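You operate a simulated robot arm through the tools that you are given. There is no shell and no other tool. Be economical: measure what you need, move in short steps, check, and stop when the job is done.

You run a simulated two-armed robot. Do the job below in one go: nothing can be reset, and whatever is moved stays where it is left.

Task
Test the white light on the blue tester at LOW, holding the tester still with one hand.
Fine: light in the cradle; see it lit; white slide knob back to OFF, held again; light back where it stood.

It is judged by the outcome, as a careful person would: the job done as asked, and still so three seconds after it is handed in. It fails if anything else is knocked over, pushed out of place, dropped, spilled or broken.

Robot
Two 7-joint arms with fingered hands on one trunk, on a base that drives. Base frame: it is fixed to the floor where the robot stands at the start and does not move with it; the origin is under the middle of the robot, x ahead of it, y to its left, z up; the surface under the hand at the start is at about z = 0.9. Readings come in m, rad, newtons and seconds.
The left shoulder is at the start at [0.096, 0.13, 1.086], the right one opposite. Places, roughly: cradle of the blue tester [0.6, 0.4, 0.9]; white slide knob [0.5, 0.2, 1]. Payload 5 kg a hand.
Tool frame (each hand has its own): the origin (TCP) lies between the finger pads and is the grasp point; the fingertips stand 0.037 m ahead of it; z points along the fingers, y is the line along which they close. The gripper opens to 0.124 m. The gripper's body begins 0.043 m behind the TCP. The gripper is a hand of 3 fingers: y runs from the thumb to the fingers, the wrist lies at [-0.021, -0.116, -0.203] in the tool frame.
Orientation is that of the tool frame in the base frame, as a unit quaternion [w, x, y, z]. With the fingers straight down and the wrist toward the robot, the tool's x, y and z point along [0, 1, 0], [1, 0, 0] and [0, 0, -1] of the base frame.

Tools
- The arms move only by the tool send_rows. It takes "left_moves", "right_moves" or both (then of equal length, played together; a hand with none holds still); each is a list of rows, each a list of 6 numbers: the shift along the base's x, y, z in m, then the turn, a rotation vector about the base's x, y, z in rad. In form: [[tx, ty, tz, wx, wy, wz], ...]. A call has 1 to 8 rows; each row shifts and turns the commanded pose from where the row before left it. Each row takes 0.2 s and may step no farther than 0.05 m and 0.15 rad from the row before; otherwise, the whole call is refused. Where a pose cannot be reached the arm comes as near as it can. A force on the tool above 40 N (or 10 N above the force at the start of the call, whichever is more), or a blocked arm, ends the call early, and 0.2 s more pass. In this call time passes only in rows, and 0.2 s behind the last. It gives the time, the measured TCP pose, the force on the tool (base axes), the opening and the grip force at its end, in the units of the frame above (readings bear some noise), with the torque about the TCP (base axes, N m) and any sound that the robot's microphone picked up, and new pictures: "views" is both (left out), scene, wrist or none (wrist: the cameras of the hands that moved).
- Cameras (640 x 400 px; columns grow to the right, rows downward): "scene" is now at [0.254, 0.0448, 1.2527]; the picture's right is [0.47, -0.88, 0.00], its down [-0.45, -0.24, -0.86] and it looks along [0.76, 0.40, -0.51] (base axes); focal length 214 px, centre (320, 200). "left" rides on the left gripper at [-0.072, -0.104, -0.154] in its tool frame; the picture's right is [-0.83, -0.26, 0.49], its down [0.51, -0.72, 0.47] and it looks along [0.23, 0.64, 0.73] (tool axes); focal length 243 px, centre (320, 200). "right" rides on the right gripper at [0.072, -0.104, -0.154] in its tool frame; the picture's right is [-0.83, 0.26, -0.49], its down [-0.51, -0.72, 0.47] and it looks along [-0.23, 0.64, 0.73] (tool axes); focal length 243 px, centre (320, 200).
- lift_body(by): slides the trunk up (or, below 0, down) by that many m; the arms and the scene camera ride with it, the base frame stays. It gives what a move gives, with no picture.
- steer(legs): drives the robot by 1 to 6 legs, each [ahead, left, turn to the left] in m, m and rad, along the robot's own axes; the way and the turn of a leg run together, so that a leg with both is an arc; at most 1.5 m and 3.142 rad a leg. The arms and the cameras ride along, it lands a little off, and it stops where it bumps. It gives what a move gives, and a new picture of the scene camera.
- finger_targets(index, middle, thumb_bend, thumb_turn, hand): sets how far each is bent, from 0 (flat) to 1 (curled in); at 0.3 the hand is open as for a grip, at 0.7 the pads meet at the TCP. One left out holds its place. A second passes; each finger stops where it meets its share of the squeeze, and holds until it gets a number again. It is the only way to open and close the hand. It gives what a move gives, with no picture; readings hold the bend of each and the force on the fingers (four entries, about 0 where the hand has none), thumb and palm. thumb_turn goes from beside the hand (0) to across from the fingers (1), as for a grip.
- head_to(pan, tilt): turns the head with the scene camera to pan (to the left, within 1.396 rad either way) and tilt (down, from -0.506 to 1.204), counted from straight ahead of the robot. It gives what a move gives, and a new picture of the scene camera.
- measure_at(camera, pixels): for up to 12 pixels [column, row] of the newest picture of that camera ("zoom" is the newest enlarged one), the place [x, y, z] in the base frame of the surface seen there, good to about 0.002 m. It takes no simulated time.
- zoom(camera, box): a new picture of the part [left, top, right, bottom] of that camera's present view, enlarged. It takes no simulated time.
- close_job(): hands the job in; it is judged then, once.

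Keep the steps short. Do not move on a guess: measure, check each grasp and each placing, and mend mistakes. In all there are 80 turns and 260 pictures (those below and enlarged ones count). Leave the grippers open and the arms clear of the work at the hand-in unless told otherwise, and finish with a single line.

The tools are called after "Call:" as a command line: name --argument value ..., lists and objects as JSON in quotes. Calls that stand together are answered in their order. send_rows: Moves the arms, as the interface text tells. Its arguments: {"type":"object","properties":{"left_moves":{"type":"array"},"right_moves":{"type":"array"},"views":{"type":"string","enum":["both","scene","wrist","none"]}},"required":[]} The other tools are called the same way: lift_body (by) slides the trunk up or down; finger_targets (index, middle, thumb_bend, thumb_turn, hand) moves the fingers one by one; steer (legs) drives the base; head_to (pan, tilt) turns the head that bears the scene camera; measure_at (camera, pixels) gives the place of the surface under pixels of a picture; zoom (camera, box) takes an enlarged picture of a part of a camera's view; close_job () hands the job in.

At the start:

```text
t: 0.0
left_tcp_pos: [0.4785, 0.5922, 1.2544]
left_tool_rot: [0.001, 0.707, 0.707, 0.001]
left_force: [0.9, 0.2, 0.3]
left_ft_torque: [0.03, 0.02, -0.01]
left_opening: 0.124
left_gripper_force: 0.1
left_shape: jaw
left_bend: [0.3, 0.3, 0.3, 0.98]
left_finger forces: [0.1, 0.1, 0.1, 0.0, 0.0, 0.1]
right_tcp_pos: [0.7638, 0.0173, 1.2179]
right_tool_rot: [0.001, 0.707, 0.707, 0.0]
right_force: [-0.4, -0.8, -0.2]
right_ft_torque: [0.01, 0.01, 0.01]
right_opening: 0.1236
right_gripper_force: 0.0
right_shape: jaw
right_bend: [0.3, 0.3, 0.3, 0.98]
right_finger forces: [0.0, 0.0, 0.0, 0.1, 0.1, 0.0]
trunk travel left (down, up): [-0.275, 0.288]
robot x, y, heading: [-0.0026, 0.0016, -0.001]
head pan, tilt: [0.489, 0.534]
```

scene: 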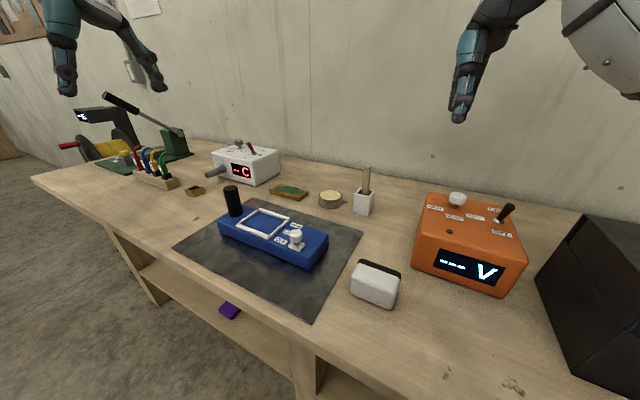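
right: 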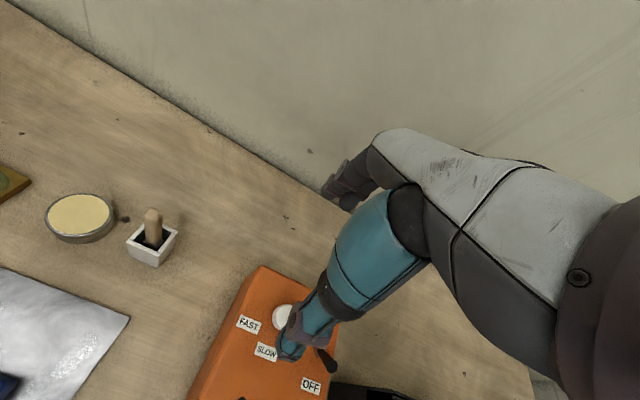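
left: 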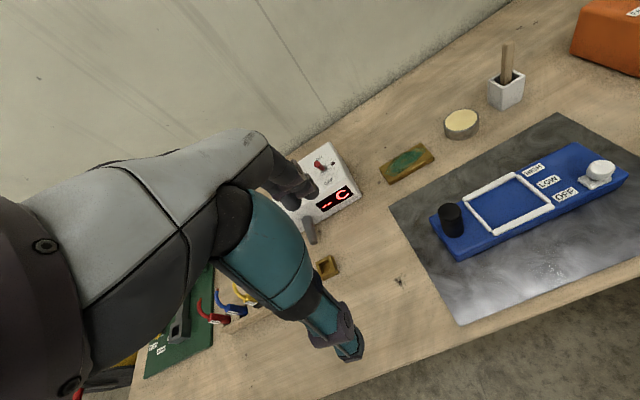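

I see the blue tester at about (272,235), with its black post, white cradle frame and white knob, and a white block at (375,283) that is probably the light. I'll zoom in on both and measure them.

Call:
zoom --camera "scene" --box '[200, 170, 420, 310]'

Call:
zoom --camera "left" --box '[420, 130, 640, 270]'

Call:
measure_at --camera "scene" --pixels '[[232, 188], [234, 212], [242, 222], [268, 210], [290, 228], [266, 238], [264, 222], [297, 232], [297, 245], [374, 265], [373, 287], [350, 240]]'

```text
2.86 times, centred on (310, 240) of scene
```

zoom: 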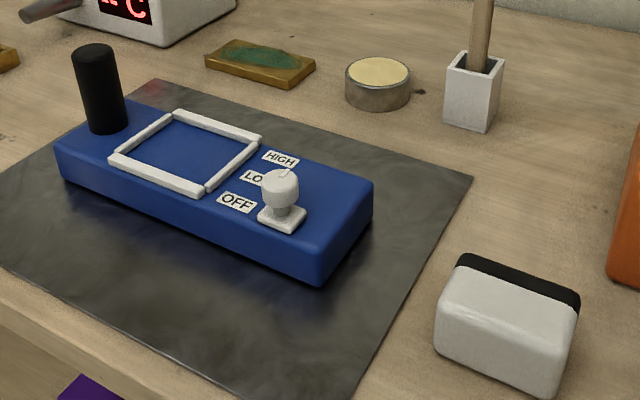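

```text
2.86 times, centred on (530, 200) of left
```

zoom: 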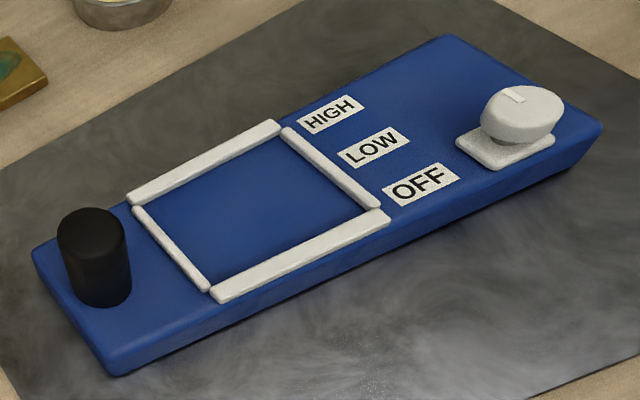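

```text
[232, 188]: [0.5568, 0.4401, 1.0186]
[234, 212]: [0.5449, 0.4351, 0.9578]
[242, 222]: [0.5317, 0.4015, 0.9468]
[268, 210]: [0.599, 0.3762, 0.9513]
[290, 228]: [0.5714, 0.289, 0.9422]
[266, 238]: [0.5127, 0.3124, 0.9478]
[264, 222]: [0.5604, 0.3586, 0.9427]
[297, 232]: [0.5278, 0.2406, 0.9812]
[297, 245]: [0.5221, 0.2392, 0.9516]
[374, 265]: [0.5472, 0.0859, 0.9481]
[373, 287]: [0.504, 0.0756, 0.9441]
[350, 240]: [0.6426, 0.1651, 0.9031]
```

Call:
zoom --camera "scene" --box '[335, 245, 415, 315]'

Call:
head_to --pan 0.3 --tilt 0.9

```text
5.71 times, centred on (375, 280) of scene
```

zoom: 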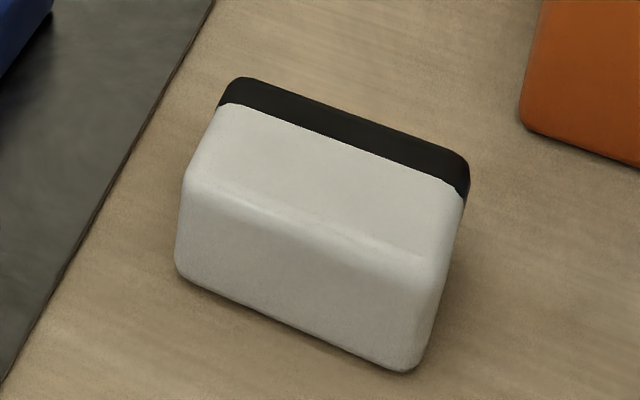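

```text
t: 0.8
left_tcp_pos: [0.4805, 0.5922, 1.2552]
left_tool_rot: [0.002, 0.707, 0.707, 0.001]
left_force: [0.4, 0.1, -0.1]
left_ft_torque: [0.0, -0.01, -0.01]
left_opening: 0.1234
left_gripper_force: 0.0
left_shape: jaw
left_bend: [0.3, 0.3, 0.3, 0.98]
left_finger forces: [0.0, 0.0, 0.0, 0.1, 0.0, 0.0]
right_tcp_pos: [0.7655, 0.0169, 1.2196]
right_tool_rot: [0.002, 0.707, 0.707, 0.001]
right_force: [0.4, 0.0, 0.7]
right_ft_torque: [0.04, 0.01, -0.04]
right_opening: 0.1239
right_gripper_force: 0.0
right_shape: jaw
right_bend: [0.3, 0.3, 0.3, 0.98]
right_finger forces: [0.1, 0.0, 0.0, 0.0, 0.0, 0.0]
trunk travel left (down, up): [-0.275, 0.288]
robot x, y, heading: [0.0021, 0.0001, -0.002]
head pan, tilt: [0.3, 0.901]
```

scene: 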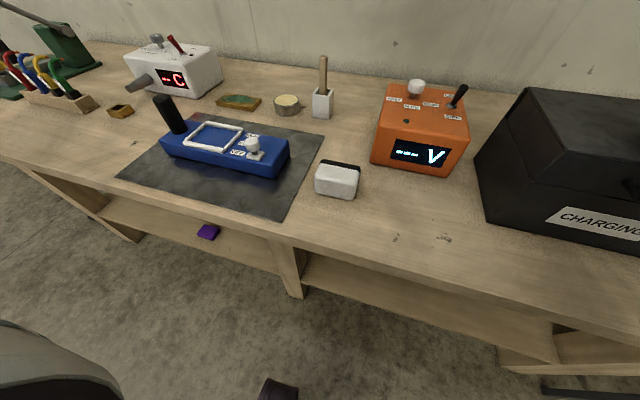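

The light is at (338,180), a white body with a black back. I'll measure it and the tester from this view.

Call:
zoom --camera "scene" --box '[300, 145, 380, 215]'

Call:
measure_at --camera "zoom" --pixels '[[140, 170], [455, 195], [300, 190], [170, 135], [460, 160], [300, 150], [130, 330], [420, 400], [290, 300], [150, 220], [440, 250], [300, 230]]'

Call:
zoom --camera "scene" --box '[145, 85, 305, 185]'

```text
5.71 times, centred on (340, 180) of scene
```

zoom: 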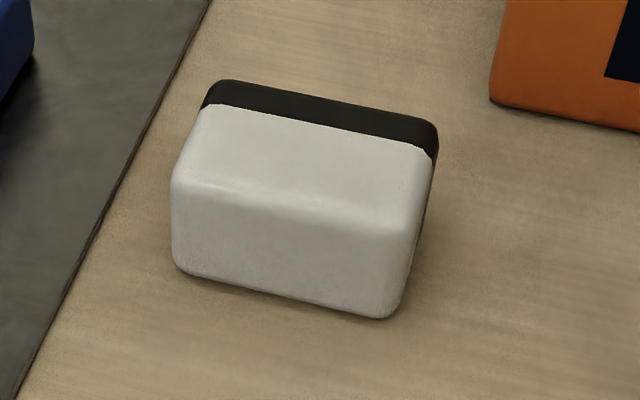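

```text
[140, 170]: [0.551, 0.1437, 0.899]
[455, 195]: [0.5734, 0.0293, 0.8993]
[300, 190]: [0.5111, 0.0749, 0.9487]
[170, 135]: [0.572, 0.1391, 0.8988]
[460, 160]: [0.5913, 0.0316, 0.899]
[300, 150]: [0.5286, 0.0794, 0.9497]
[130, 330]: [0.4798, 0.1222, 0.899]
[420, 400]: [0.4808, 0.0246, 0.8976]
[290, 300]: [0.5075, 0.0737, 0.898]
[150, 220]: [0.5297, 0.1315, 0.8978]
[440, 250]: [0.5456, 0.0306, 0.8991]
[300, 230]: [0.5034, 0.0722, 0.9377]
```

```text
4.00 times, centred on (225, 135) of scene
```

zoom: 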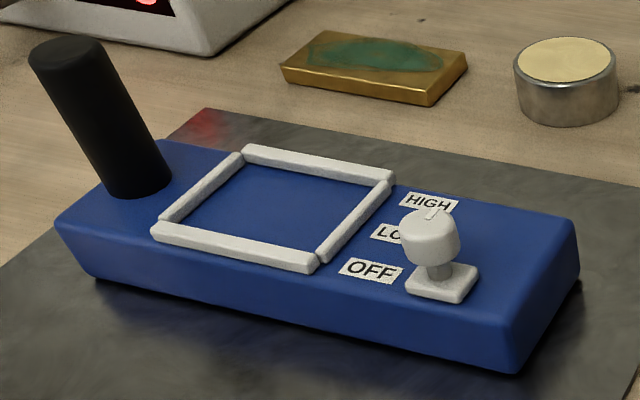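

Call:
measure_at --camera "zoom" --pixels '[[150, 240], [312, 270], [390, 178], [245, 150], [240, 215], [70, 45], [135, 190], [430, 212], [432, 245], [440, 292], [505, 320], [575, 225]]'

Call:
zoom --camera "scene" --box '[305, 150, 375, 210]'

Call:
zoom --camera "right" --box '[0, 250, 240, 400]'

```text
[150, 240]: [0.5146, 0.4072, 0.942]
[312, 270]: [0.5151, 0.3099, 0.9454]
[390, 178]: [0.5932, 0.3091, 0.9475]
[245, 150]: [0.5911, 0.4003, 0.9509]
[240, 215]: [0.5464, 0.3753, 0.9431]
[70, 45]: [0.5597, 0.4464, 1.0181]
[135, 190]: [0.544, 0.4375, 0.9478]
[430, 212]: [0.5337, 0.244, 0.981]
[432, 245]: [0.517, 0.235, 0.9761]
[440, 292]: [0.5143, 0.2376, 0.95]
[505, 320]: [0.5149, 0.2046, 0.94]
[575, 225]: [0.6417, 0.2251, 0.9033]
```

```text
6.67 times, centred on (340, 180) of scene
```

zoom: 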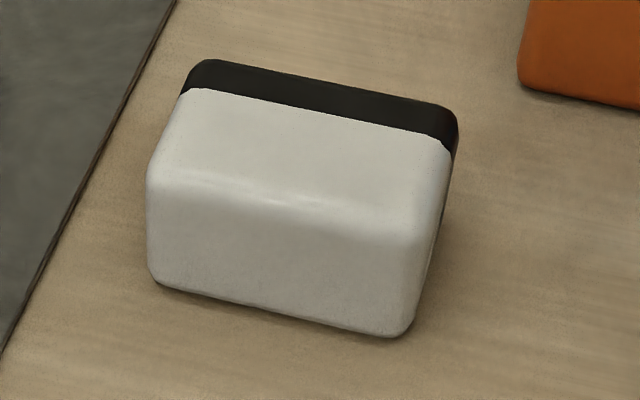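

```text
2.67 times, centred on (120, 325) of right
```

zoom: 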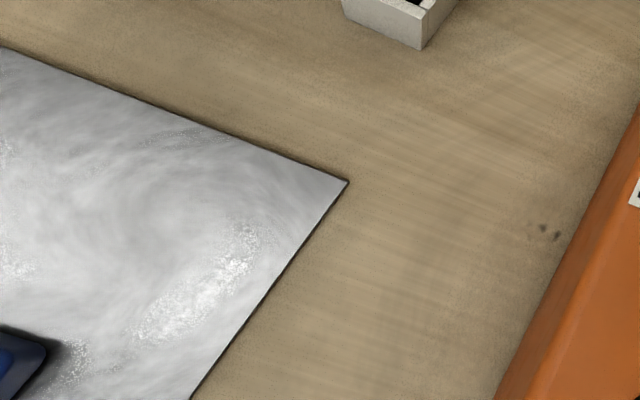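

Call:
measure_at --camera "zoom" --pixels '[[215, 68], [440, 112], [195, 95], [440, 145], [160, 175], [410, 235], [300, 85], [280, 205], [155, 180], [445, 180], [180, 140], [425, 190]]'

Call:
head_to --pan 0.2 --tilt 1.0

```text
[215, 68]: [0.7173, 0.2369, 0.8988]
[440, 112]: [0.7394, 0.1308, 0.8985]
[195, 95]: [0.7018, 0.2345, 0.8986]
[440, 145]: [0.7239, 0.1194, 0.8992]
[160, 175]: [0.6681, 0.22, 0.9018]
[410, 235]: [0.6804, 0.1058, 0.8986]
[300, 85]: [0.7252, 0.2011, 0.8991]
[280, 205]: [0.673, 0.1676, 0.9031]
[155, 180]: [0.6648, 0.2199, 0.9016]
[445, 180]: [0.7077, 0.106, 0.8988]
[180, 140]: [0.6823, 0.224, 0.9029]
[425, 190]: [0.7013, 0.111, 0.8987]
```

```text
t: 1.5
left_tcp_pos: [0.4802, 0.5926, 1.2547]
left_tool_rot: [0.002, 0.707, 0.707, 0.001]
left_force: [-0.5, -0.1, 1.1]
left_ft_torque: [0.01, 0.0, 0.02]
left_opening: 0.1239
left_gripper_force: 0.1
left_shape: jaw
left_bend: [0.3, 0.3, 0.3, 0.98]
left_finger forces: [0.0, 0.0, 0.0, 0.0, 0.0, 0.0]
right_tcp_pos: [0.7649, 0.0176, 1.2179]
right_tool_rot: [0.002, 0.707, 0.707, 0.0]
right_force: [0.5, -0.5, 0.1]
right_ft_torque: [-0.01, 0.03, -0.04]
right_opening: 0.1237
right_gripper_force: 0.0
right_shape: jaw
right_bend: [0.3, 0.3, 0.3, 0.98]
right_finger forces: [0.0, 0.0, 0.0, 0.1, 0.0, 0.0]
trunk travel left (down, up): [-0.275, 0.288]
robot x, y, heading: [0.002, 0.0031, 0.003]
head pan, tilt: [0.201, 1.0]
```

scene: 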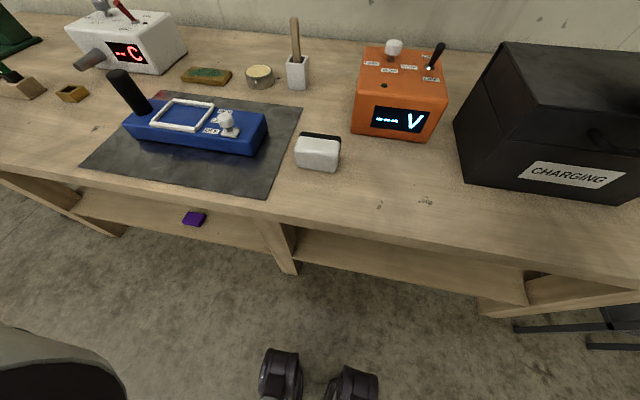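

The newest enlarged picture was the right wrist's, so those readings don't apply to the light. I'll zoom on the light again and measure it.

Call:
zoom --camera "scene" --box '[282, 120, 352, 180]'

Call:
measure_at --camera "scene" --pixels '[[302, 135], [338, 139], [299, 140], [336, 145], [296, 150], [334, 157], [318, 137], [317, 145], [315, 153], [295, 162], [334, 170], [340, 141]]'

```text
6.67 times, centred on (317, 150) of scene
```

zoom: 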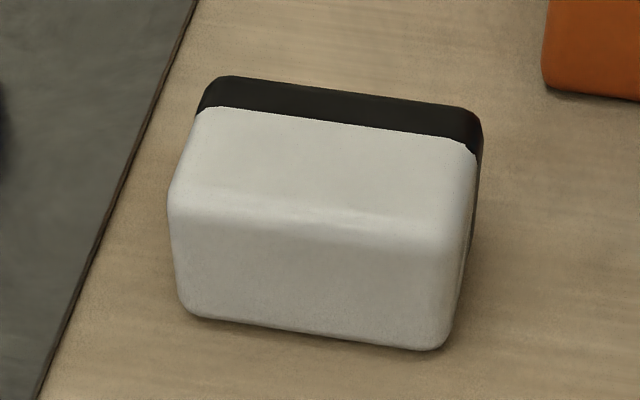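

```text
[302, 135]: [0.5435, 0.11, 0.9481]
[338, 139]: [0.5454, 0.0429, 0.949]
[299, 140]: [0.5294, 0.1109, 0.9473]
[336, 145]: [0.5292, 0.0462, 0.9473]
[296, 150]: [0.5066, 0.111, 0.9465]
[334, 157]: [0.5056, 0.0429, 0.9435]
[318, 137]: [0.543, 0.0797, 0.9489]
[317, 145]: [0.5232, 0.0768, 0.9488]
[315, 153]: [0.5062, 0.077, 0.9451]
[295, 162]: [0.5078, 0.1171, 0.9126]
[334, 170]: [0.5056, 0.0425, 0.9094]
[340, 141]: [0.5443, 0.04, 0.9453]
```

The light is about 0.078 (y) by 0.046 (x) by 0.05 high, centred near (0.525, 0.077), with its top at 0.949. The cradle is centred near (0.553, 0.355). The knob is at (0.525, 0.24) and the post at (0.555, 0.44). I'll stand farther left and back so both hands can reach, first moving the left hand inward so it stays clear of the things on the left.

Call:
send_rows --left_moves '[[0, -0.05, 0.03, 0, 0, 0], [0, -0.05, 0.03, 0, 0, 0], [0, -0.05, 0.0, 0, 0, 0]]' --views "none"

Call:
head_to --pan 0.5 --tilt 0.7

Call:
steer --legs '[[-0.1, 0, 0], [0, 0.2, 0]]'

```text
refused: row 1 steps farther than a row can; nothing moved
```

```text
t: 2.3
left_tcp_pos: [0.4802, 0.5934, 1.2555]
left_tool_rot: [0.001, 0.707, 0.707, 0.001]
left_force: [-0.2, 0.2, 0.2]
left_ft_torque: [-0.02, 0.02, 0.02]
left_opening: 0.1237
left_gripper_force: 0.1
left_shape: jaw
left_bend: [0.3, 0.3, 0.3, 0.98]
left_finger forces: [0.0, 0.0, 0.1, 0.1, 0.1, 0.0]
right_tcp_pos: [0.7633, 0.0177, 1.2177]
right_tool_rot: [0.002, 0.707, 0.707, 0.0]
right_force: [0.3, 0.6, -0.6]
right_ft_torque: [-0.04, -0.02, -0.01]
right_opening: 0.1242
right_gripper_force: 0.1
right_shape: jaw
right_bend: [0.3, 0.3, 0.3, 0.98]
right_finger forces: [0.0, 0.1, 0.0, 0.1, 0.1, 0.0]
trunk travel left (down, up): [-0.275, 0.288]
robot x, y, heading: [0.0006, -0.0007, -0.002]
head pan, tilt: [0.499, 0.7]
```

scene: 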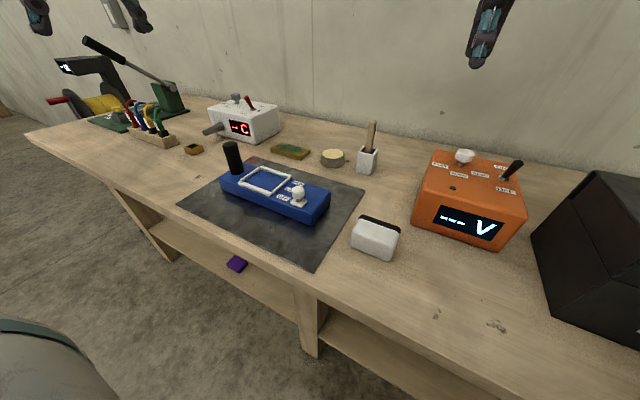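

```text
t: 5.4
left_tcp_pos: [0.3854, 0.7864, 1.255]
left_tool_rot: [0.001, 0.707, 0.707, 0.001]
left_force: [-0.2, 0.7, 0.5]
left_ft_torque: [-0.01, -0.02, 0.01]
left_opening: 0.1241
left_gripper_force: 0.1
left_shape: jaw
left_bend: [0.3, 0.3, 0.3, 0.98]
left_finger forces: [0.0, 0.0, 0.0, 0.0, 0.1, 0.0]
right_tcp_pos: [0.6681, 0.2121, 1.2154]
right_tool_rot: [0.0, 0.708, 0.706, 0.0]
right_force: [-0.1, -0.3, 0.4]
right_ft_torque: [0.0, 0.0, 0.03]
right_opening: 0.1238
right_gripper_force: 0.0
right_shape: jaw
right_bend: [0.3, 0.3, 0.3, 0.98]
right_finger forces: [0.1, 0.0, 0.0, 0.0, 0.0, 0.0]
trunk travel left (down, up): [-0.275, 0.288]
robot x, y, heading: [-0.099, 0.1956, -0.002]
head pan, tilt: [0.499, 0.7]
```

scene: 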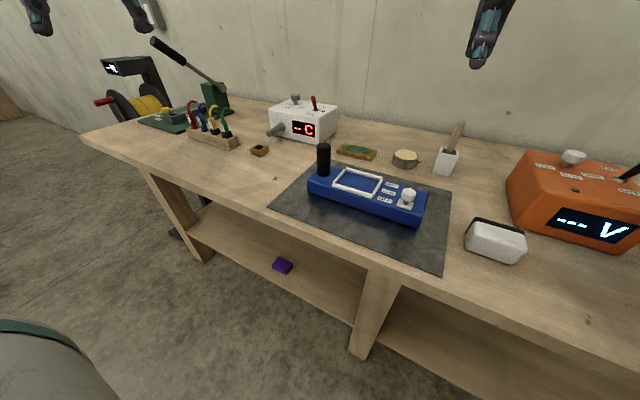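

That drove cleanly and touched nothing. Next the right hand goes above the light at (0.525, 0.077), staying high for now.

Call:
send_rows --right_moves '[[-0.03, -0.028, -0.02, 0, 0, 0], [-0.03, -0.028, -0.02, 0, 0, 0], [-0.03, -0.028, -0.02, 0, 0, 0], [-0.03, -0.028, -0.02, 0, 0, 0], [-0.023, -0.023, -0.02, 0, 0, 0]]' --views "none"

Call:
head_to --pan 0.0 --tilt 0.9

Call:
zoom --camera "right" --box '[0, 0, 640, 400]'

```text
t: 6.6
left_tcp_pos: [0.3845, 0.7866, 1.2553]
left_tool_rot: [-0.001, 0.707, 0.707, 0.0]
left_force: [0.0, -0.2, 0.6]
left_ft_torque: [-0.01, -0.03, -0.02]
left_opening: 0.1238
left_gripper_force: 0.0
left_shape: jaw
left_bend: [0.3, 0.3, 0.3, 0.98]
left_finger forces: [0.0, 0.0, 0.0, 0.0, 0.1, 0.0]
right_tcp_pos: [0.5271, 0.0762, 1.1173]
right_tool_rot: [-0.001, 0.708, 0.706, 0.001]
right_force: [-0.1, 0.2, 0.0]
right_ft_torque: [0.02, -0.02, 0.02]
right_opening: 0.1238
right_gripper_force: 0.0
right_shape: jaw
right_bend: [0.3, 0.3, 0.3, 0.98]
right_finger forces: [0.0, 0.0, 0.0, 0.0, 0.1, 0.0]
trunk travel left (down, up): [-0.275, 0.288]
robot x, y, heading: [-0.1002, 0.1981, 0.002]
head pan, tilt: [0.499, 0.7]
```

```text
t: 7.5
left_tcp_pos: [0.3846, 0.7871, 1.2552]
left_tool_rot: [0.0, 0.708, 0.706, 0.0]
left_force: [0.6, -0.4, -0.6]
left_ft_torque: [0.0, 0.01, 0.0]
left_opening: 0.1237
left_gripper_force: 0.0
left_shape: jaw
left_bend: [0.3, 0.3, 0.3, 0.98]
left_finger forces: [0.0, 0.0, 0.0, 0.0, 0.0, 0.1]
right_tcp_pos: [0.5276, 0.0777, 1.1184]
right_tool_rot: [0.0, 0.707, 0.707, 0.0]
right_force: [-0.6, -0.2, 0.3]
right_ft_torque: [0.0, 0.0, 0.01]
right_opening: 0.1241
right_gripper_force: 0.2
right_shape: jaw
right_bend: [0.3, 0.3, 0.3, 0.98]
right_finger forces: [0.0, 0.0, 0.1, 0.0, 0.0, 0.0]
trunk travel left (down, up): [-0.275, 0.288]
robot x, y, heading: [-0.0996, 0.198, -0.006]
head pan, tilt: [0.0, 0.901]
```

scene: 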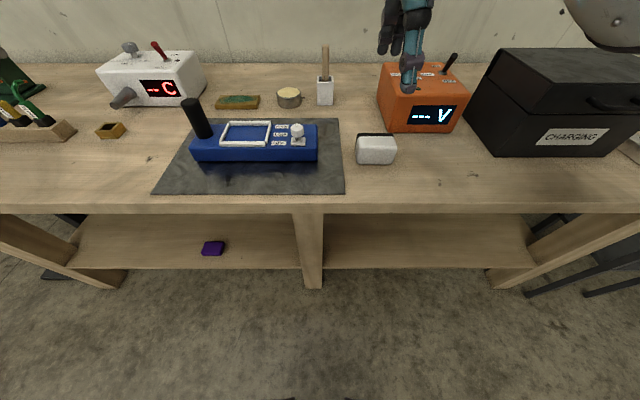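

```text
1.00 times, centred on (320, 200) of right (not enlarged: the box is as wide or as high as the picture)
```

zoom: 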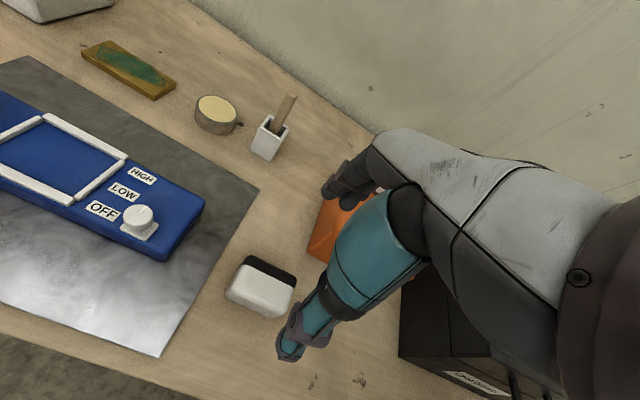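

The right hand is above the light. I'll measure the light again, plus the tester, from this squarer view before going down.

Call:
zoom --camera "scene" --box '[170, 90, 410, 200]'

Call:
measure_at --camera "scene" --pixels '[[358, 140], [394, 140], [376, 137], [376, 134], [376, 145], [359, 160], [393, 161], [222, 144], [270, 144], [224, 123], [269, 123], [298, 128]]'

Call:
measure_at --camera "right" --pixels '[[245, 262], [292, 275], [231, 293], [278, 312], [262, 285], [140, 213], [46, 118], [122, 158], [78, 195], [92, 212], [265, 272]]'

```text
2.67 times, centred on (290, 145) of scene
```

zoom: 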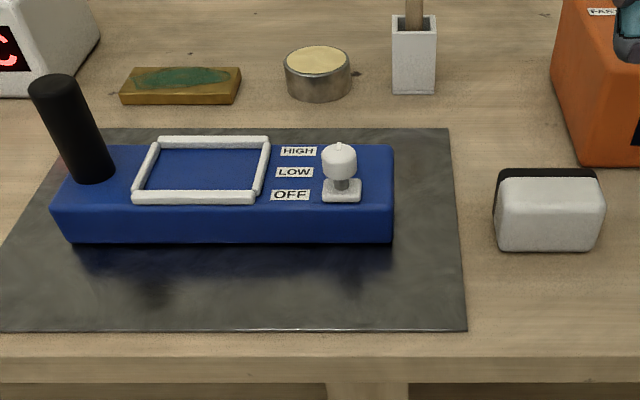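

```text
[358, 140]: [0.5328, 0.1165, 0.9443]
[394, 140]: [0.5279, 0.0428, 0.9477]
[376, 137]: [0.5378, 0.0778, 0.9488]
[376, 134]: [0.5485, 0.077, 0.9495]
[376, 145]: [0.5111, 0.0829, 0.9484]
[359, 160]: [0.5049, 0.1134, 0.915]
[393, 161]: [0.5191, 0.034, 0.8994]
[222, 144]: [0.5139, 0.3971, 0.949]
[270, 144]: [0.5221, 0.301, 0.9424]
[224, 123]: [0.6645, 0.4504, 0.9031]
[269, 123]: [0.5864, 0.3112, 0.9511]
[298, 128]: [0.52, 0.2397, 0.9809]
```

```text
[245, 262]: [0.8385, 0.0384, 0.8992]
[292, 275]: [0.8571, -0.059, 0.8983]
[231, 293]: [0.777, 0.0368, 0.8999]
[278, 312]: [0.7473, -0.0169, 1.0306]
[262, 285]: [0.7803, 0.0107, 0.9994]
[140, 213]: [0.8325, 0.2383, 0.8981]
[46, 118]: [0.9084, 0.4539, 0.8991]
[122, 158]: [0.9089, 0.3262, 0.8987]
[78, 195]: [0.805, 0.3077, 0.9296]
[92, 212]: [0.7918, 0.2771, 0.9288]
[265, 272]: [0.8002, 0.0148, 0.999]
```

The light's centre is (0.527, 0.078). The hand is already over it at (0.5276, 0.0777), so I'll go down to TCP z ≈ 0.949.

Call:
send_rows --right_moves '[[0, 0, -0.04, 0, 0, 0], [0, 0, -0.04, 0, 0, 0], [0, 0, -0.04, 0, 0, 0], [0, 0, -0.03, 0, 0, 0], [0, 0, -0.018, 0, 0, 0]]' --views "both"

Call:
zoom --camera "scene" --box '[310, 60, 450, 180]'

```text
t: 8.8
left_tcp_pos: [0.3828, 0.7883, 1.2539]
left_tool_rot: [0.001, 0.708, 0.706, 0.0]
left_force: [-1.2, 1.1, 0.7]
left_ft_torque: [-0.02, -0.07, -0.02]
left_opening: 0.1239
left_gripper_force: 0.1
left_shape: jaw
left_bend: [0.3, 0.3, 0.3, 0.98]
left_finger forces: [0.0, 0.0, 0.1, 0.0, 0.0, 0.0]
right_tcp_pos: [0.5243, 0.0777, 0.9483]
right_tool_rot: [0.001, 0.708, 0.706, 0.001]
right_force: [-0.6, 0.7, -0.8]
right_ft_torque: [-0.02, -0.05, 0.0]
right_opening: 0.1238
right_gripper_force: 0.0
right_shape: jaw
right_bend: [0.3, 0.3, 0.3, 0.98]
right_finger forces: [0.0, 0.0, 0.0, 0.0, 0.0, 0.1]
trunk travel left (down, up): [-0.275, 0.288]
robot x, y, heading: [-0.0997, 0.196, -0.004]
head pan, tilt: [0.0, 0.901]
```

scene: 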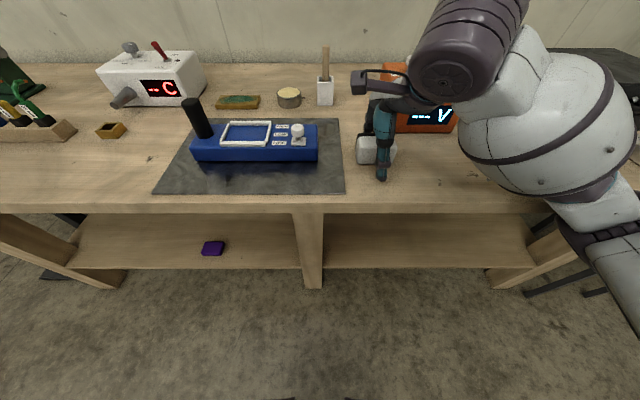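
right: 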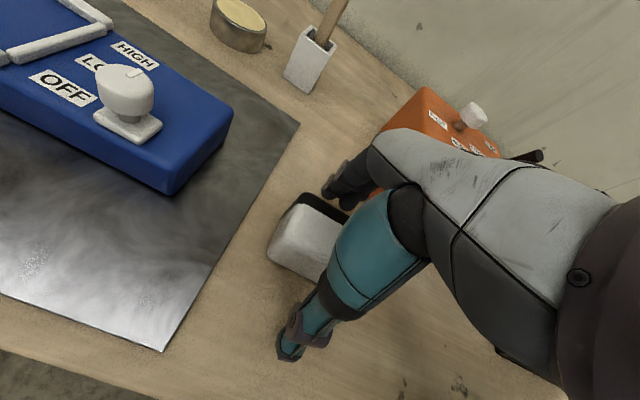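

```text
3.33 times, centred on (380, 120) of scene
```

zoom: 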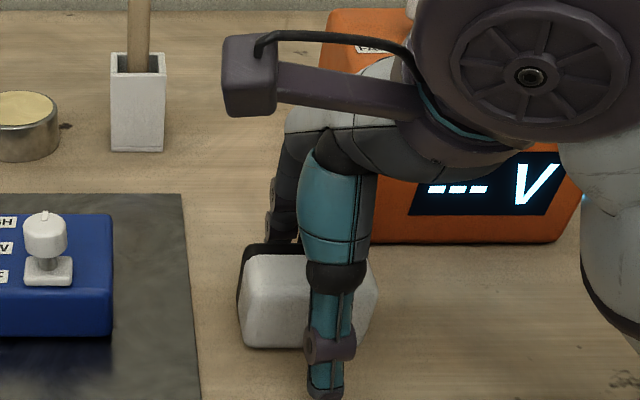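

The fingers straddle the light and it hasn't moved. I'll close gently.

Call:
finger_targets --hand "right" --index 0.62 --middle 0.62 --thumb_bend 0.62

Call:
zoom --camera "scene" --box '[310, 60, 450, 180]'

```text
t: 9.8
left_tcp_pos: [0.384, 0.7864, 1.2551]
left_tool_rot: [0.0, 0.708, 0.706, 0.0]
left_force: [0.1, 0.1, 0.1]
left_ft_torque: [-0.02, -0.03, -0.01]
left_opening: 0.1239
left_gripper_force: 0.1
left_shape: jaw
left_bend: [0.3, 0.3, 0.3, 0.98]
left_finger forces: [0.1, 0.1, 0.0, 0.0, 0.1, 0.0]
right_tcp_pos: [0.5232, 0.0758, 0.9487]
right_tool_rot: [0.0, 0.708, 0.707, 0.0]
right_force: [0.4, 0.0, 0.0]
right_ft_torque: [-0.08, -0.08, 0.02]
right_opening: 0.0556
right_gripper_force: 13.7
right_shape: fingers
right_bend: [0.55, 0.57, 0.55, 0.96]
right_finger forces: [6.8, 6.7, 0.0, 0.0, 13.2, 0.0]
trunk travel left (down, up): [-0.275, 0.288]
robot x, y, heading: [-0.0969, 0.1988, -0.002]
head pan, tilt: [0.0, 0.901]
```

```text
3.33 times, centred on (380, 120) of scene
```

zoom: 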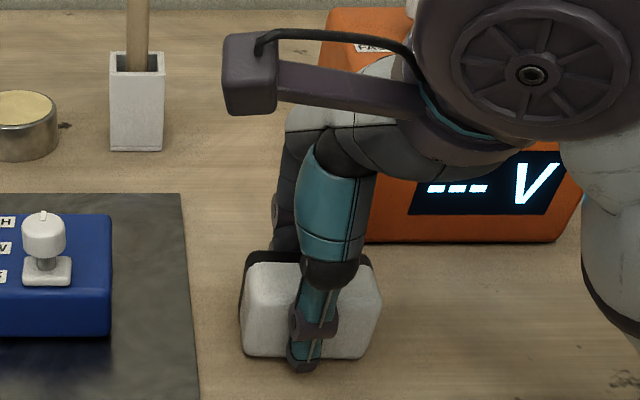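

It's gripped with about 13 N on the pads. I'll lift it 0.08 m and check.

Call:
send_rows --right_moves '[[0, 0, 0.02, 0, 0, 0], [0, 0, 0.03, 0, 0, 0], [0, 0, 0.03, 0, 0, 0]]' --views "both"

Call:
zoom --camera "scene" --box '[310, 60, 450, 180]'

```text
t: 10.6
left_tcp_pos: [0.3868, 0.789, 1.2531]
left_tool_rot: [0.0, 0.707, 0.707, 0.0]
left_force: [1.0, 0.3, 0.2]
left_ft_torque: [0.01, 0.03, 0.02]
left_opening: 0.1238
left_gripper_force: 0.0
left_shape: jaw
left_bend: [0.3, 0.3, 0.3, 0.98]
left_finger forces: [0.0, 0.1, 0.0, 0.0, 0.0, 0.1]
right_tcp_pos: [0.5271, 0.0781, 1.0294]
right_tool_rot: [0.0, 0.707, 0.707, 0.0]
right_force: [1.0, -0.2, -0.7]
right_ft_torque: [0.0, 0.04, 0.0]
right_opening: 0.0559
right_gripper_force: 13.1
right_shape: fingers
right_bend: [0.55, 0.57, 0.55, 0.96]
right_finger forces: [7.0, 6.1, 0.0, 0.0, 13.0, 0.0]
trunk travel left (down, up): [-0.275, 0.288]
robot x, y, heading: [-0.0988, 0.2007, -0.001]
head pan, tilt: [0.0, 0.901]
```

scene: 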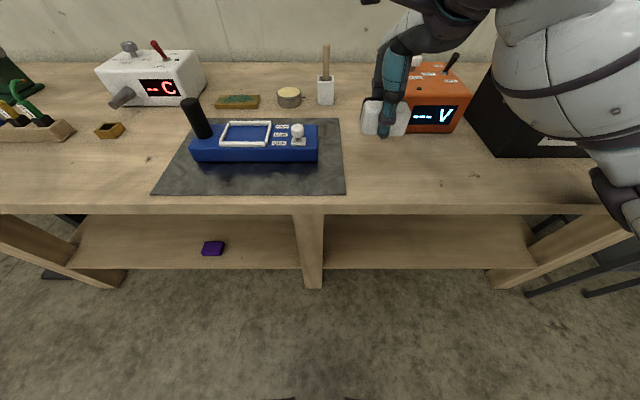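
right: 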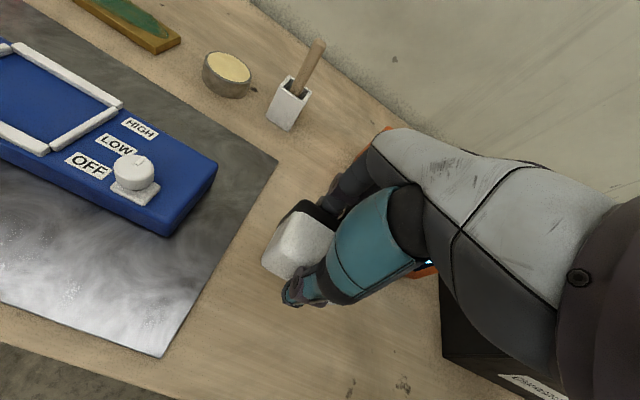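

```text
3.33 times, centred on (380, 120) of scene
```

zoom: 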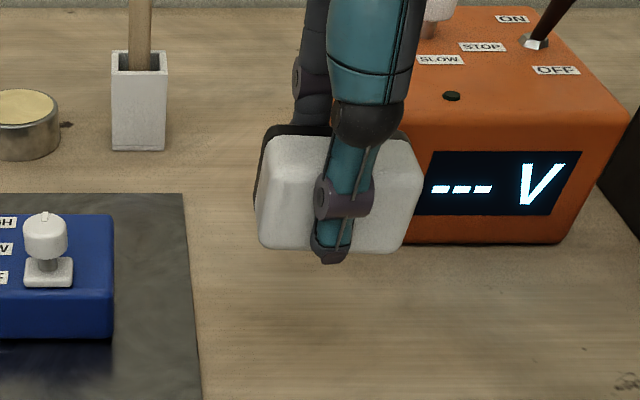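

Call:
measure_at --camera "zoom" --pixels '[[275, 150], [300, 140], [265, 235], [410, 150], [390, 245], [300, 245], [280, 190], [405, 200]]'

Call:
zoom --camera "scene" --box '[180, 90, 330, 180]'

Call:
measure_at --camera "zoom" --pixels '[[180, 213], [370, 213], [190, 200], [360, 200], [385, 145], [220, 140], [383, 215], [170, 220], [385, 180], [200, 180], [380, 130], [300, 130]]'

```text
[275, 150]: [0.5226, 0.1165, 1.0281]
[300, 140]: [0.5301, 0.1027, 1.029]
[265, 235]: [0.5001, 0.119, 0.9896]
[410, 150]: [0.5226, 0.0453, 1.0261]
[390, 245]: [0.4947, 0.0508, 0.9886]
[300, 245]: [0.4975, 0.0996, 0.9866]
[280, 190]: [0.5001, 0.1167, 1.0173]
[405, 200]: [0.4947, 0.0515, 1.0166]
```

```text
4.27 times, centred on (255, 135) of scene
```

zoom: 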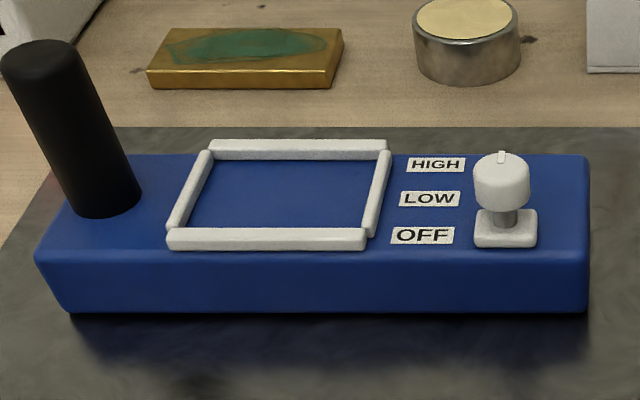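

```text
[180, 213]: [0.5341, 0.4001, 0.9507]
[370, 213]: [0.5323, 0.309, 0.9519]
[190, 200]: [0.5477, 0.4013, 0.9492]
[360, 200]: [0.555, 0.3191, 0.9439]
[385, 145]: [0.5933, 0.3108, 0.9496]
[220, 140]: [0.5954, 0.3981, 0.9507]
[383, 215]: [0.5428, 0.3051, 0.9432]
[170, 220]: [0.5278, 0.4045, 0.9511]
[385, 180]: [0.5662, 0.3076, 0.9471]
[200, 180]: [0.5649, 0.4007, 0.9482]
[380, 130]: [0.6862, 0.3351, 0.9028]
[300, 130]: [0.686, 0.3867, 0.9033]
```

The light is held with its bottom near z 0.98, and its front face is turned by about -0.07 rad. I'll raise it to clear the knob and post, carry it over the cradle centre (0.555, 0.355), and turn it +0.06 rad to square it.

Call:
send_rows --right_moves '[[0, 0, 0.035, 0, 0, 0], [0, 0, 0.03, 0, 0, 0.06], [0.005, 0.045, 0, 0, 0, 0], [0.005, 0.046, 0, 0, 0, 0], [0.005, 0.046, 0, 0, 0, 0], [0.005, 0.046, 0, 0, 0, 0], [0.005, 0.046, 0, 0, 0, 0], [0.003, 0.046, 0, 0, 0, 0]]' --views "both"

Call:
zoom --camera "scene" --box '[180, 60, 330, 170]'

```text
t: 12.3
left_tcp_pos: [0.3852, 0.7898, 1.2547]
left_tool_rot: [0.001, 0.708, 0.707, 0.0]
left_force: [-0.4, 0.4, -0.1]
left_ft_torque: [-0.03, 0.04, -0.04]
left_opening: 0.1239
left_gripper_force: 0.1
left_shape: jaw
left_bend: [0.3, 0.3, 0.3, 0.98]
left_finger forces: [0.0, 0.0, 0.0, 0.0, 0.0, 0.0]
right_tcp_pos: [0.5528, 0.3567, 1.0929]
right_tool_rot: [0.0, 0.686, 0.728, -0.001]
right_force: [0.3, 0.6, -2.3]
right_ft_torque: [-0.06, 0.03, 0.01]
right_opening: 0.0558
right_gripper_force: 12.8
right_shape: fingers
right_bend: [0.55, 0.58, 0.55, 0.96]
right_finger forces: [6.7, 5.9, 0.0, 0.0, 12.6, 0.0]
trunk travel left (down, up): [-0.275, 0.288]
robot x, y, heading: [-0.1005, 0.2004, -0.003]
head pan, tilt: [0.0, 0.901]
```

scene: 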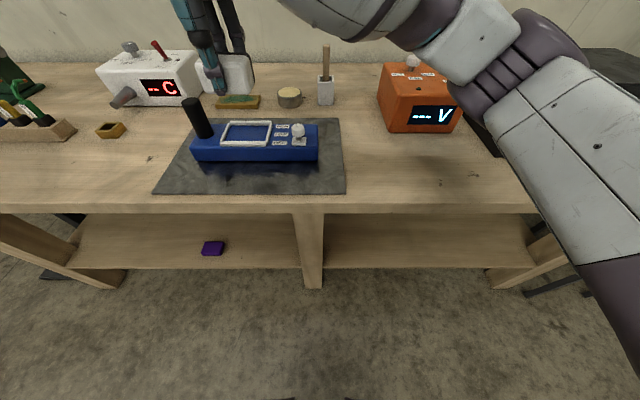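
right: 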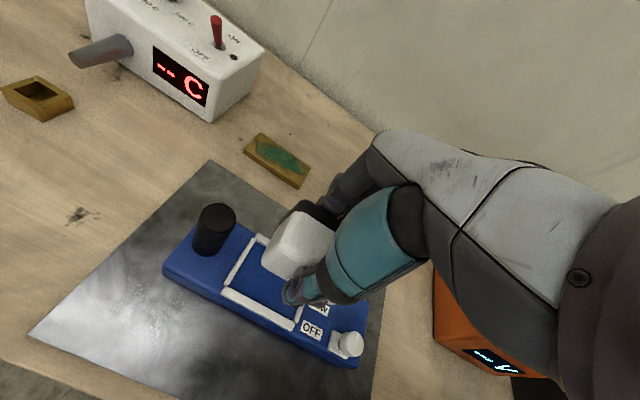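

```text
3.64 times, centred on (255, 115) of scene
```

zoom: 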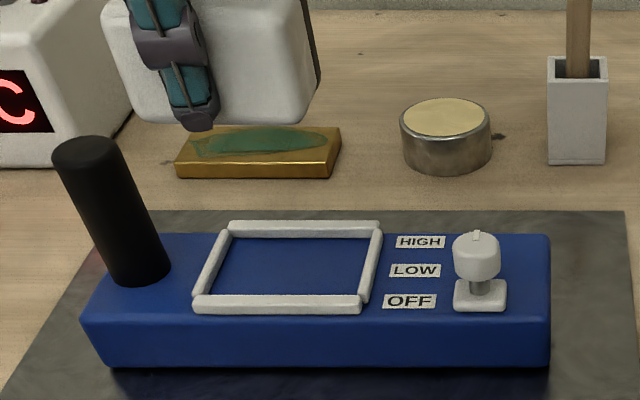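

Call:
zoom --camera "scene" --box '[190, 40, 270, 100]'

Call:
measure_at --camera "zoom" --pixels '[[130, 220], [130, 340], [400, 230], [400, 360], [300, 350], [300, 200], [320, 130], [420, 130], [455, 130], [485, 150], [455, 330], [90, 200]]'

```text
6.67 times, centred on (230, 70) of scene
```

zoom: 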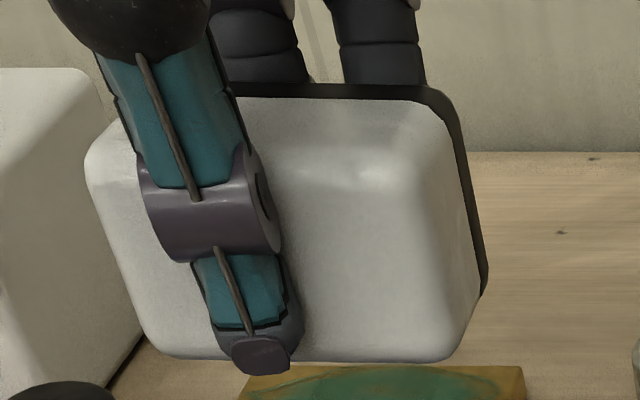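

```text
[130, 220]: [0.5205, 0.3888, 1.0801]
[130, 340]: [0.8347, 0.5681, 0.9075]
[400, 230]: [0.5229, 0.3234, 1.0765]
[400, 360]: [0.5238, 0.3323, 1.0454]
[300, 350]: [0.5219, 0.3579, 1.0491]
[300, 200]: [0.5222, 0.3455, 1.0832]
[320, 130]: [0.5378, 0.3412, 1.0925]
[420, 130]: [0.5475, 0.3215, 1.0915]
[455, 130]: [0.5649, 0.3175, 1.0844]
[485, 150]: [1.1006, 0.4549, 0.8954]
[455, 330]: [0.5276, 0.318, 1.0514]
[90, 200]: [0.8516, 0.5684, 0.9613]
```

The light is centred near (0.5485, 0.356), so it needs about +0.007 in x and -0.03 rad. Before lowering I'll check how low the thumb tip reaches, because it mustn't catch the cradle wall.

Call:
measure_at --camera "zoom" --pixels '[[262, 345], [262, 360], [262, 370], [245, 365], [285, 365], [250, 330], [180, 352], [430, 360], [200, 345], [360, 361]]'

```text
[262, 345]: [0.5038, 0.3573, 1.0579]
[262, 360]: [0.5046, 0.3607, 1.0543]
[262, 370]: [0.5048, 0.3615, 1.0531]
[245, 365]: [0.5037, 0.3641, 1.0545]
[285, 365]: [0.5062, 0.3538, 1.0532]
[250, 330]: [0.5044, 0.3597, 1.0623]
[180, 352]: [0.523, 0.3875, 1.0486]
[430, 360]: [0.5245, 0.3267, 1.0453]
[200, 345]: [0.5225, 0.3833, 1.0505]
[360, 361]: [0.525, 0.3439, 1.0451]
```

The thumb tip sits about 9 mm above the light's bottom, just more than the wall height. I'll make the correction and go down to just above the frame.

Call:
send_rows --right_moves '[[0.007, 0, 0, 0, 0, -0.03], [0, 0, -0.03, 0, 0, 0], [0, 0, -0.03, 0, 0, 0], [0, 0, -0.023, 0, 0, 0]]' --views "both"

Call:
zoom --camera "scene" --box '[200, 70, 300, 160]'

Call:
measure_at --camera "zoom" --pixels '[[150, 280], [400, 280], [360, 280], [330, 285], [420, 240], [400, 200], [330, 240], [170, 310], [400, 310], [250, 325], [150, 240], [410, 290]]'

```text
t: 13.3
left_tcp_pos: [0.3841, 0.7877, 1.2543]
left_tool_rot: [-0.001, 0.708, 0.707, 0.0]
left_force: [0.1, 0.1, 0.2]
left_ft_torque: [0.0, 0.02, 0.0]
left_opening: 0.1242
left_gripper_force: 0.1
left_shape: jaw
left_bend: [0.3, 0.3, 0.3, 0.98]
left_finger forces: [0.0, 0.1, 0.0, 0.0, 0.1, 0.0]
right_tcp_pos: [0.561, 0.3516, 1.0088]
right_tool_rot: [0.0, 0.697, 0.717, 0.0]
right_force: [0.0, -0.8, -1.6]
right_ft_torque: [0.02, 0.0, 0.01]
right_opening: 0.0554
right_gripper_force: 12.5
right_shape: fingers
right_bend: [0.55, 0.58, 0.55, 0.96]
right_finger forces: [6.7, 5.9, 0.2, 0.0, 12.5, 0.1]
trunk travel left (down, up): [-0.275, 0.288]
robot x, y, heading: [-0.1021, 0.1991, -0.002]
head pan, tilt: [0.0, 0.901]
```

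scene: 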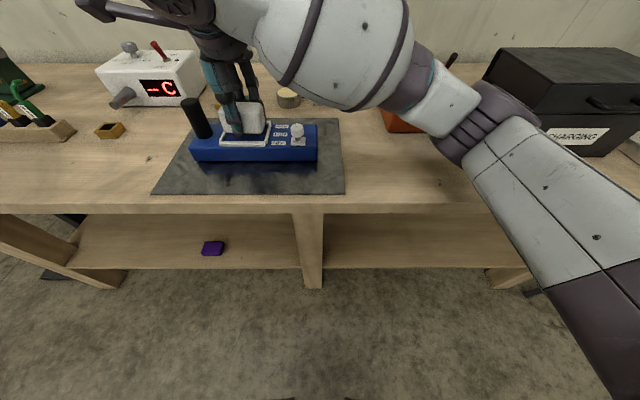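
right: 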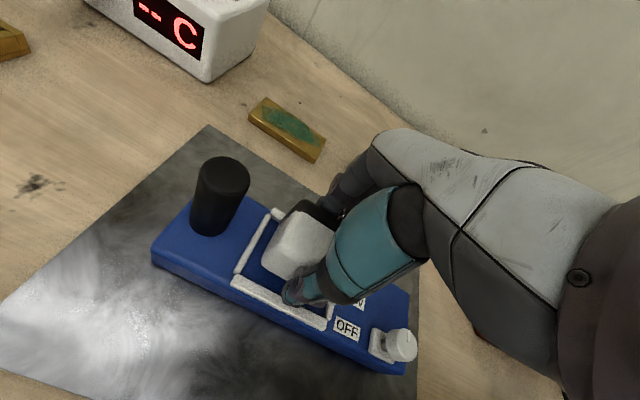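

```text
4.44 times, centred on (250, 115) of scene
```

zoom: 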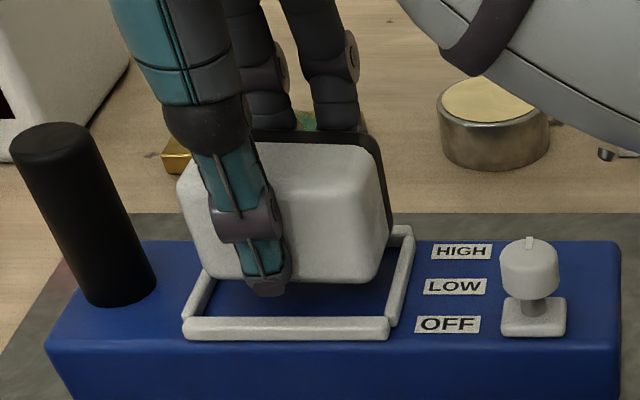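

```text
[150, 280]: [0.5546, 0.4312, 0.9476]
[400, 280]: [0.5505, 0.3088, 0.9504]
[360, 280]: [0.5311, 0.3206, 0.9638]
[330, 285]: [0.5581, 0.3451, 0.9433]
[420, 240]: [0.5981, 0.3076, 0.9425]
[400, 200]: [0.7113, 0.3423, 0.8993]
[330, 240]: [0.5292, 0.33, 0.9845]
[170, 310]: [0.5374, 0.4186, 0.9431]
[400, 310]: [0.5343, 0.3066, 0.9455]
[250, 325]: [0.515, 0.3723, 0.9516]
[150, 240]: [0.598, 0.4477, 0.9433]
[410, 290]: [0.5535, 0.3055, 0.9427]
```

Call:
zoom --camera "scene" --box '[235, 95, 300, 150]'

Call:
measure_at --camera "zoom" --pixels '[[330, 130], [345, 170], [350, 200], [325, 230], [310, 250], [330, 260], [355, 250], [365, 235], [372, 260], [385, 230], [350, 290], [362, 290]]'

Call:
zoom --camera "scene" --box '[205, 95, 270, 150]'

Call:
measure_at --camera "zoom" --pixels '[[140, 140], [150, 180], [170, 220], [190, 245], [160, 270], [150, 280], [140, 290], [175, 290], [200, 300], [170, 200], [135, 150], [300, 300]]'

```text
7.27 times, centred on (268, 122) of scene
```

zoom: 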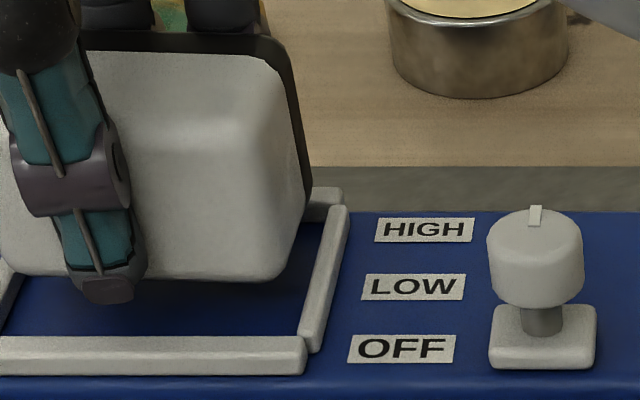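

```text
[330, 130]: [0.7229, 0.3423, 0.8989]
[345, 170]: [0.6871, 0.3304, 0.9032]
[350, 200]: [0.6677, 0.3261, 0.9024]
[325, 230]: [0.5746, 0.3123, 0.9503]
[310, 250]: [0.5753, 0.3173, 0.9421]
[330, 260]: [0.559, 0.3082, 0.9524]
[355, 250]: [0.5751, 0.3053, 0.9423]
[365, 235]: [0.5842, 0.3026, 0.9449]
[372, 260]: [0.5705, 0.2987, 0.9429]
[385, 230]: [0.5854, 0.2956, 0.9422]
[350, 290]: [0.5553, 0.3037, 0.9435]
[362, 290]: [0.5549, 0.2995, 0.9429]
```

```text
7.27 times, centred on (238, 122) of scene
```

zoom: 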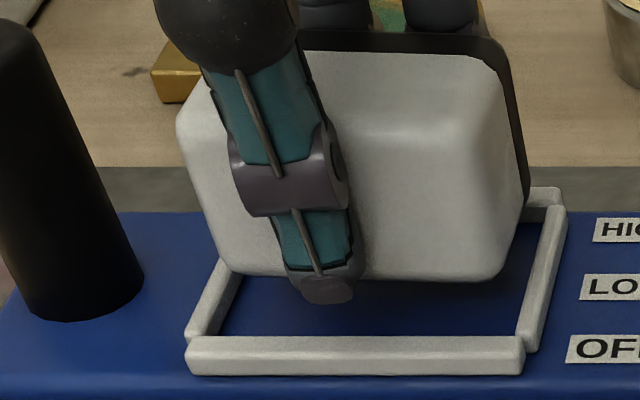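

```text
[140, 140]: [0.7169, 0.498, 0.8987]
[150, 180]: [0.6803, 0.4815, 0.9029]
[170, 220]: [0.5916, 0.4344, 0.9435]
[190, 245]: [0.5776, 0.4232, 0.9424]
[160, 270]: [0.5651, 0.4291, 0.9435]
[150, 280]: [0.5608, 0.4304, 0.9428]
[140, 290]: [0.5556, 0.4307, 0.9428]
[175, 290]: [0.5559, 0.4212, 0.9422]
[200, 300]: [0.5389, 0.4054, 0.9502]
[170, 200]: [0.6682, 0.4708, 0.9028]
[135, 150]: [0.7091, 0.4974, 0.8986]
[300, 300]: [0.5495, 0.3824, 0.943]
```

Call:
measure_at --camera "zoom" --pixels '[[500, 110], [505, 160], [512, 200], [505, 240], [490, 262], [520, 190], [185, 140], [200, 200], [215, 240], [230, 265], [540, 250], [210, 310]]'

```text
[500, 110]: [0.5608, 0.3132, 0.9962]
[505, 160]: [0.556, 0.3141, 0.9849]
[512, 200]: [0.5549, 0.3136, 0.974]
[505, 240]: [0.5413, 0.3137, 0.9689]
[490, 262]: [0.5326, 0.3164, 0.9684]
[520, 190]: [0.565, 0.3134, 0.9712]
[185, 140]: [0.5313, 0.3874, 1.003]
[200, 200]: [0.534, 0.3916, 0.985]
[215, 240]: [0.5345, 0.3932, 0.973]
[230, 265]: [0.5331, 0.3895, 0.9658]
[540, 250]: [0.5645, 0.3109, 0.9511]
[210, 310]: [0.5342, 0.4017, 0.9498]
```

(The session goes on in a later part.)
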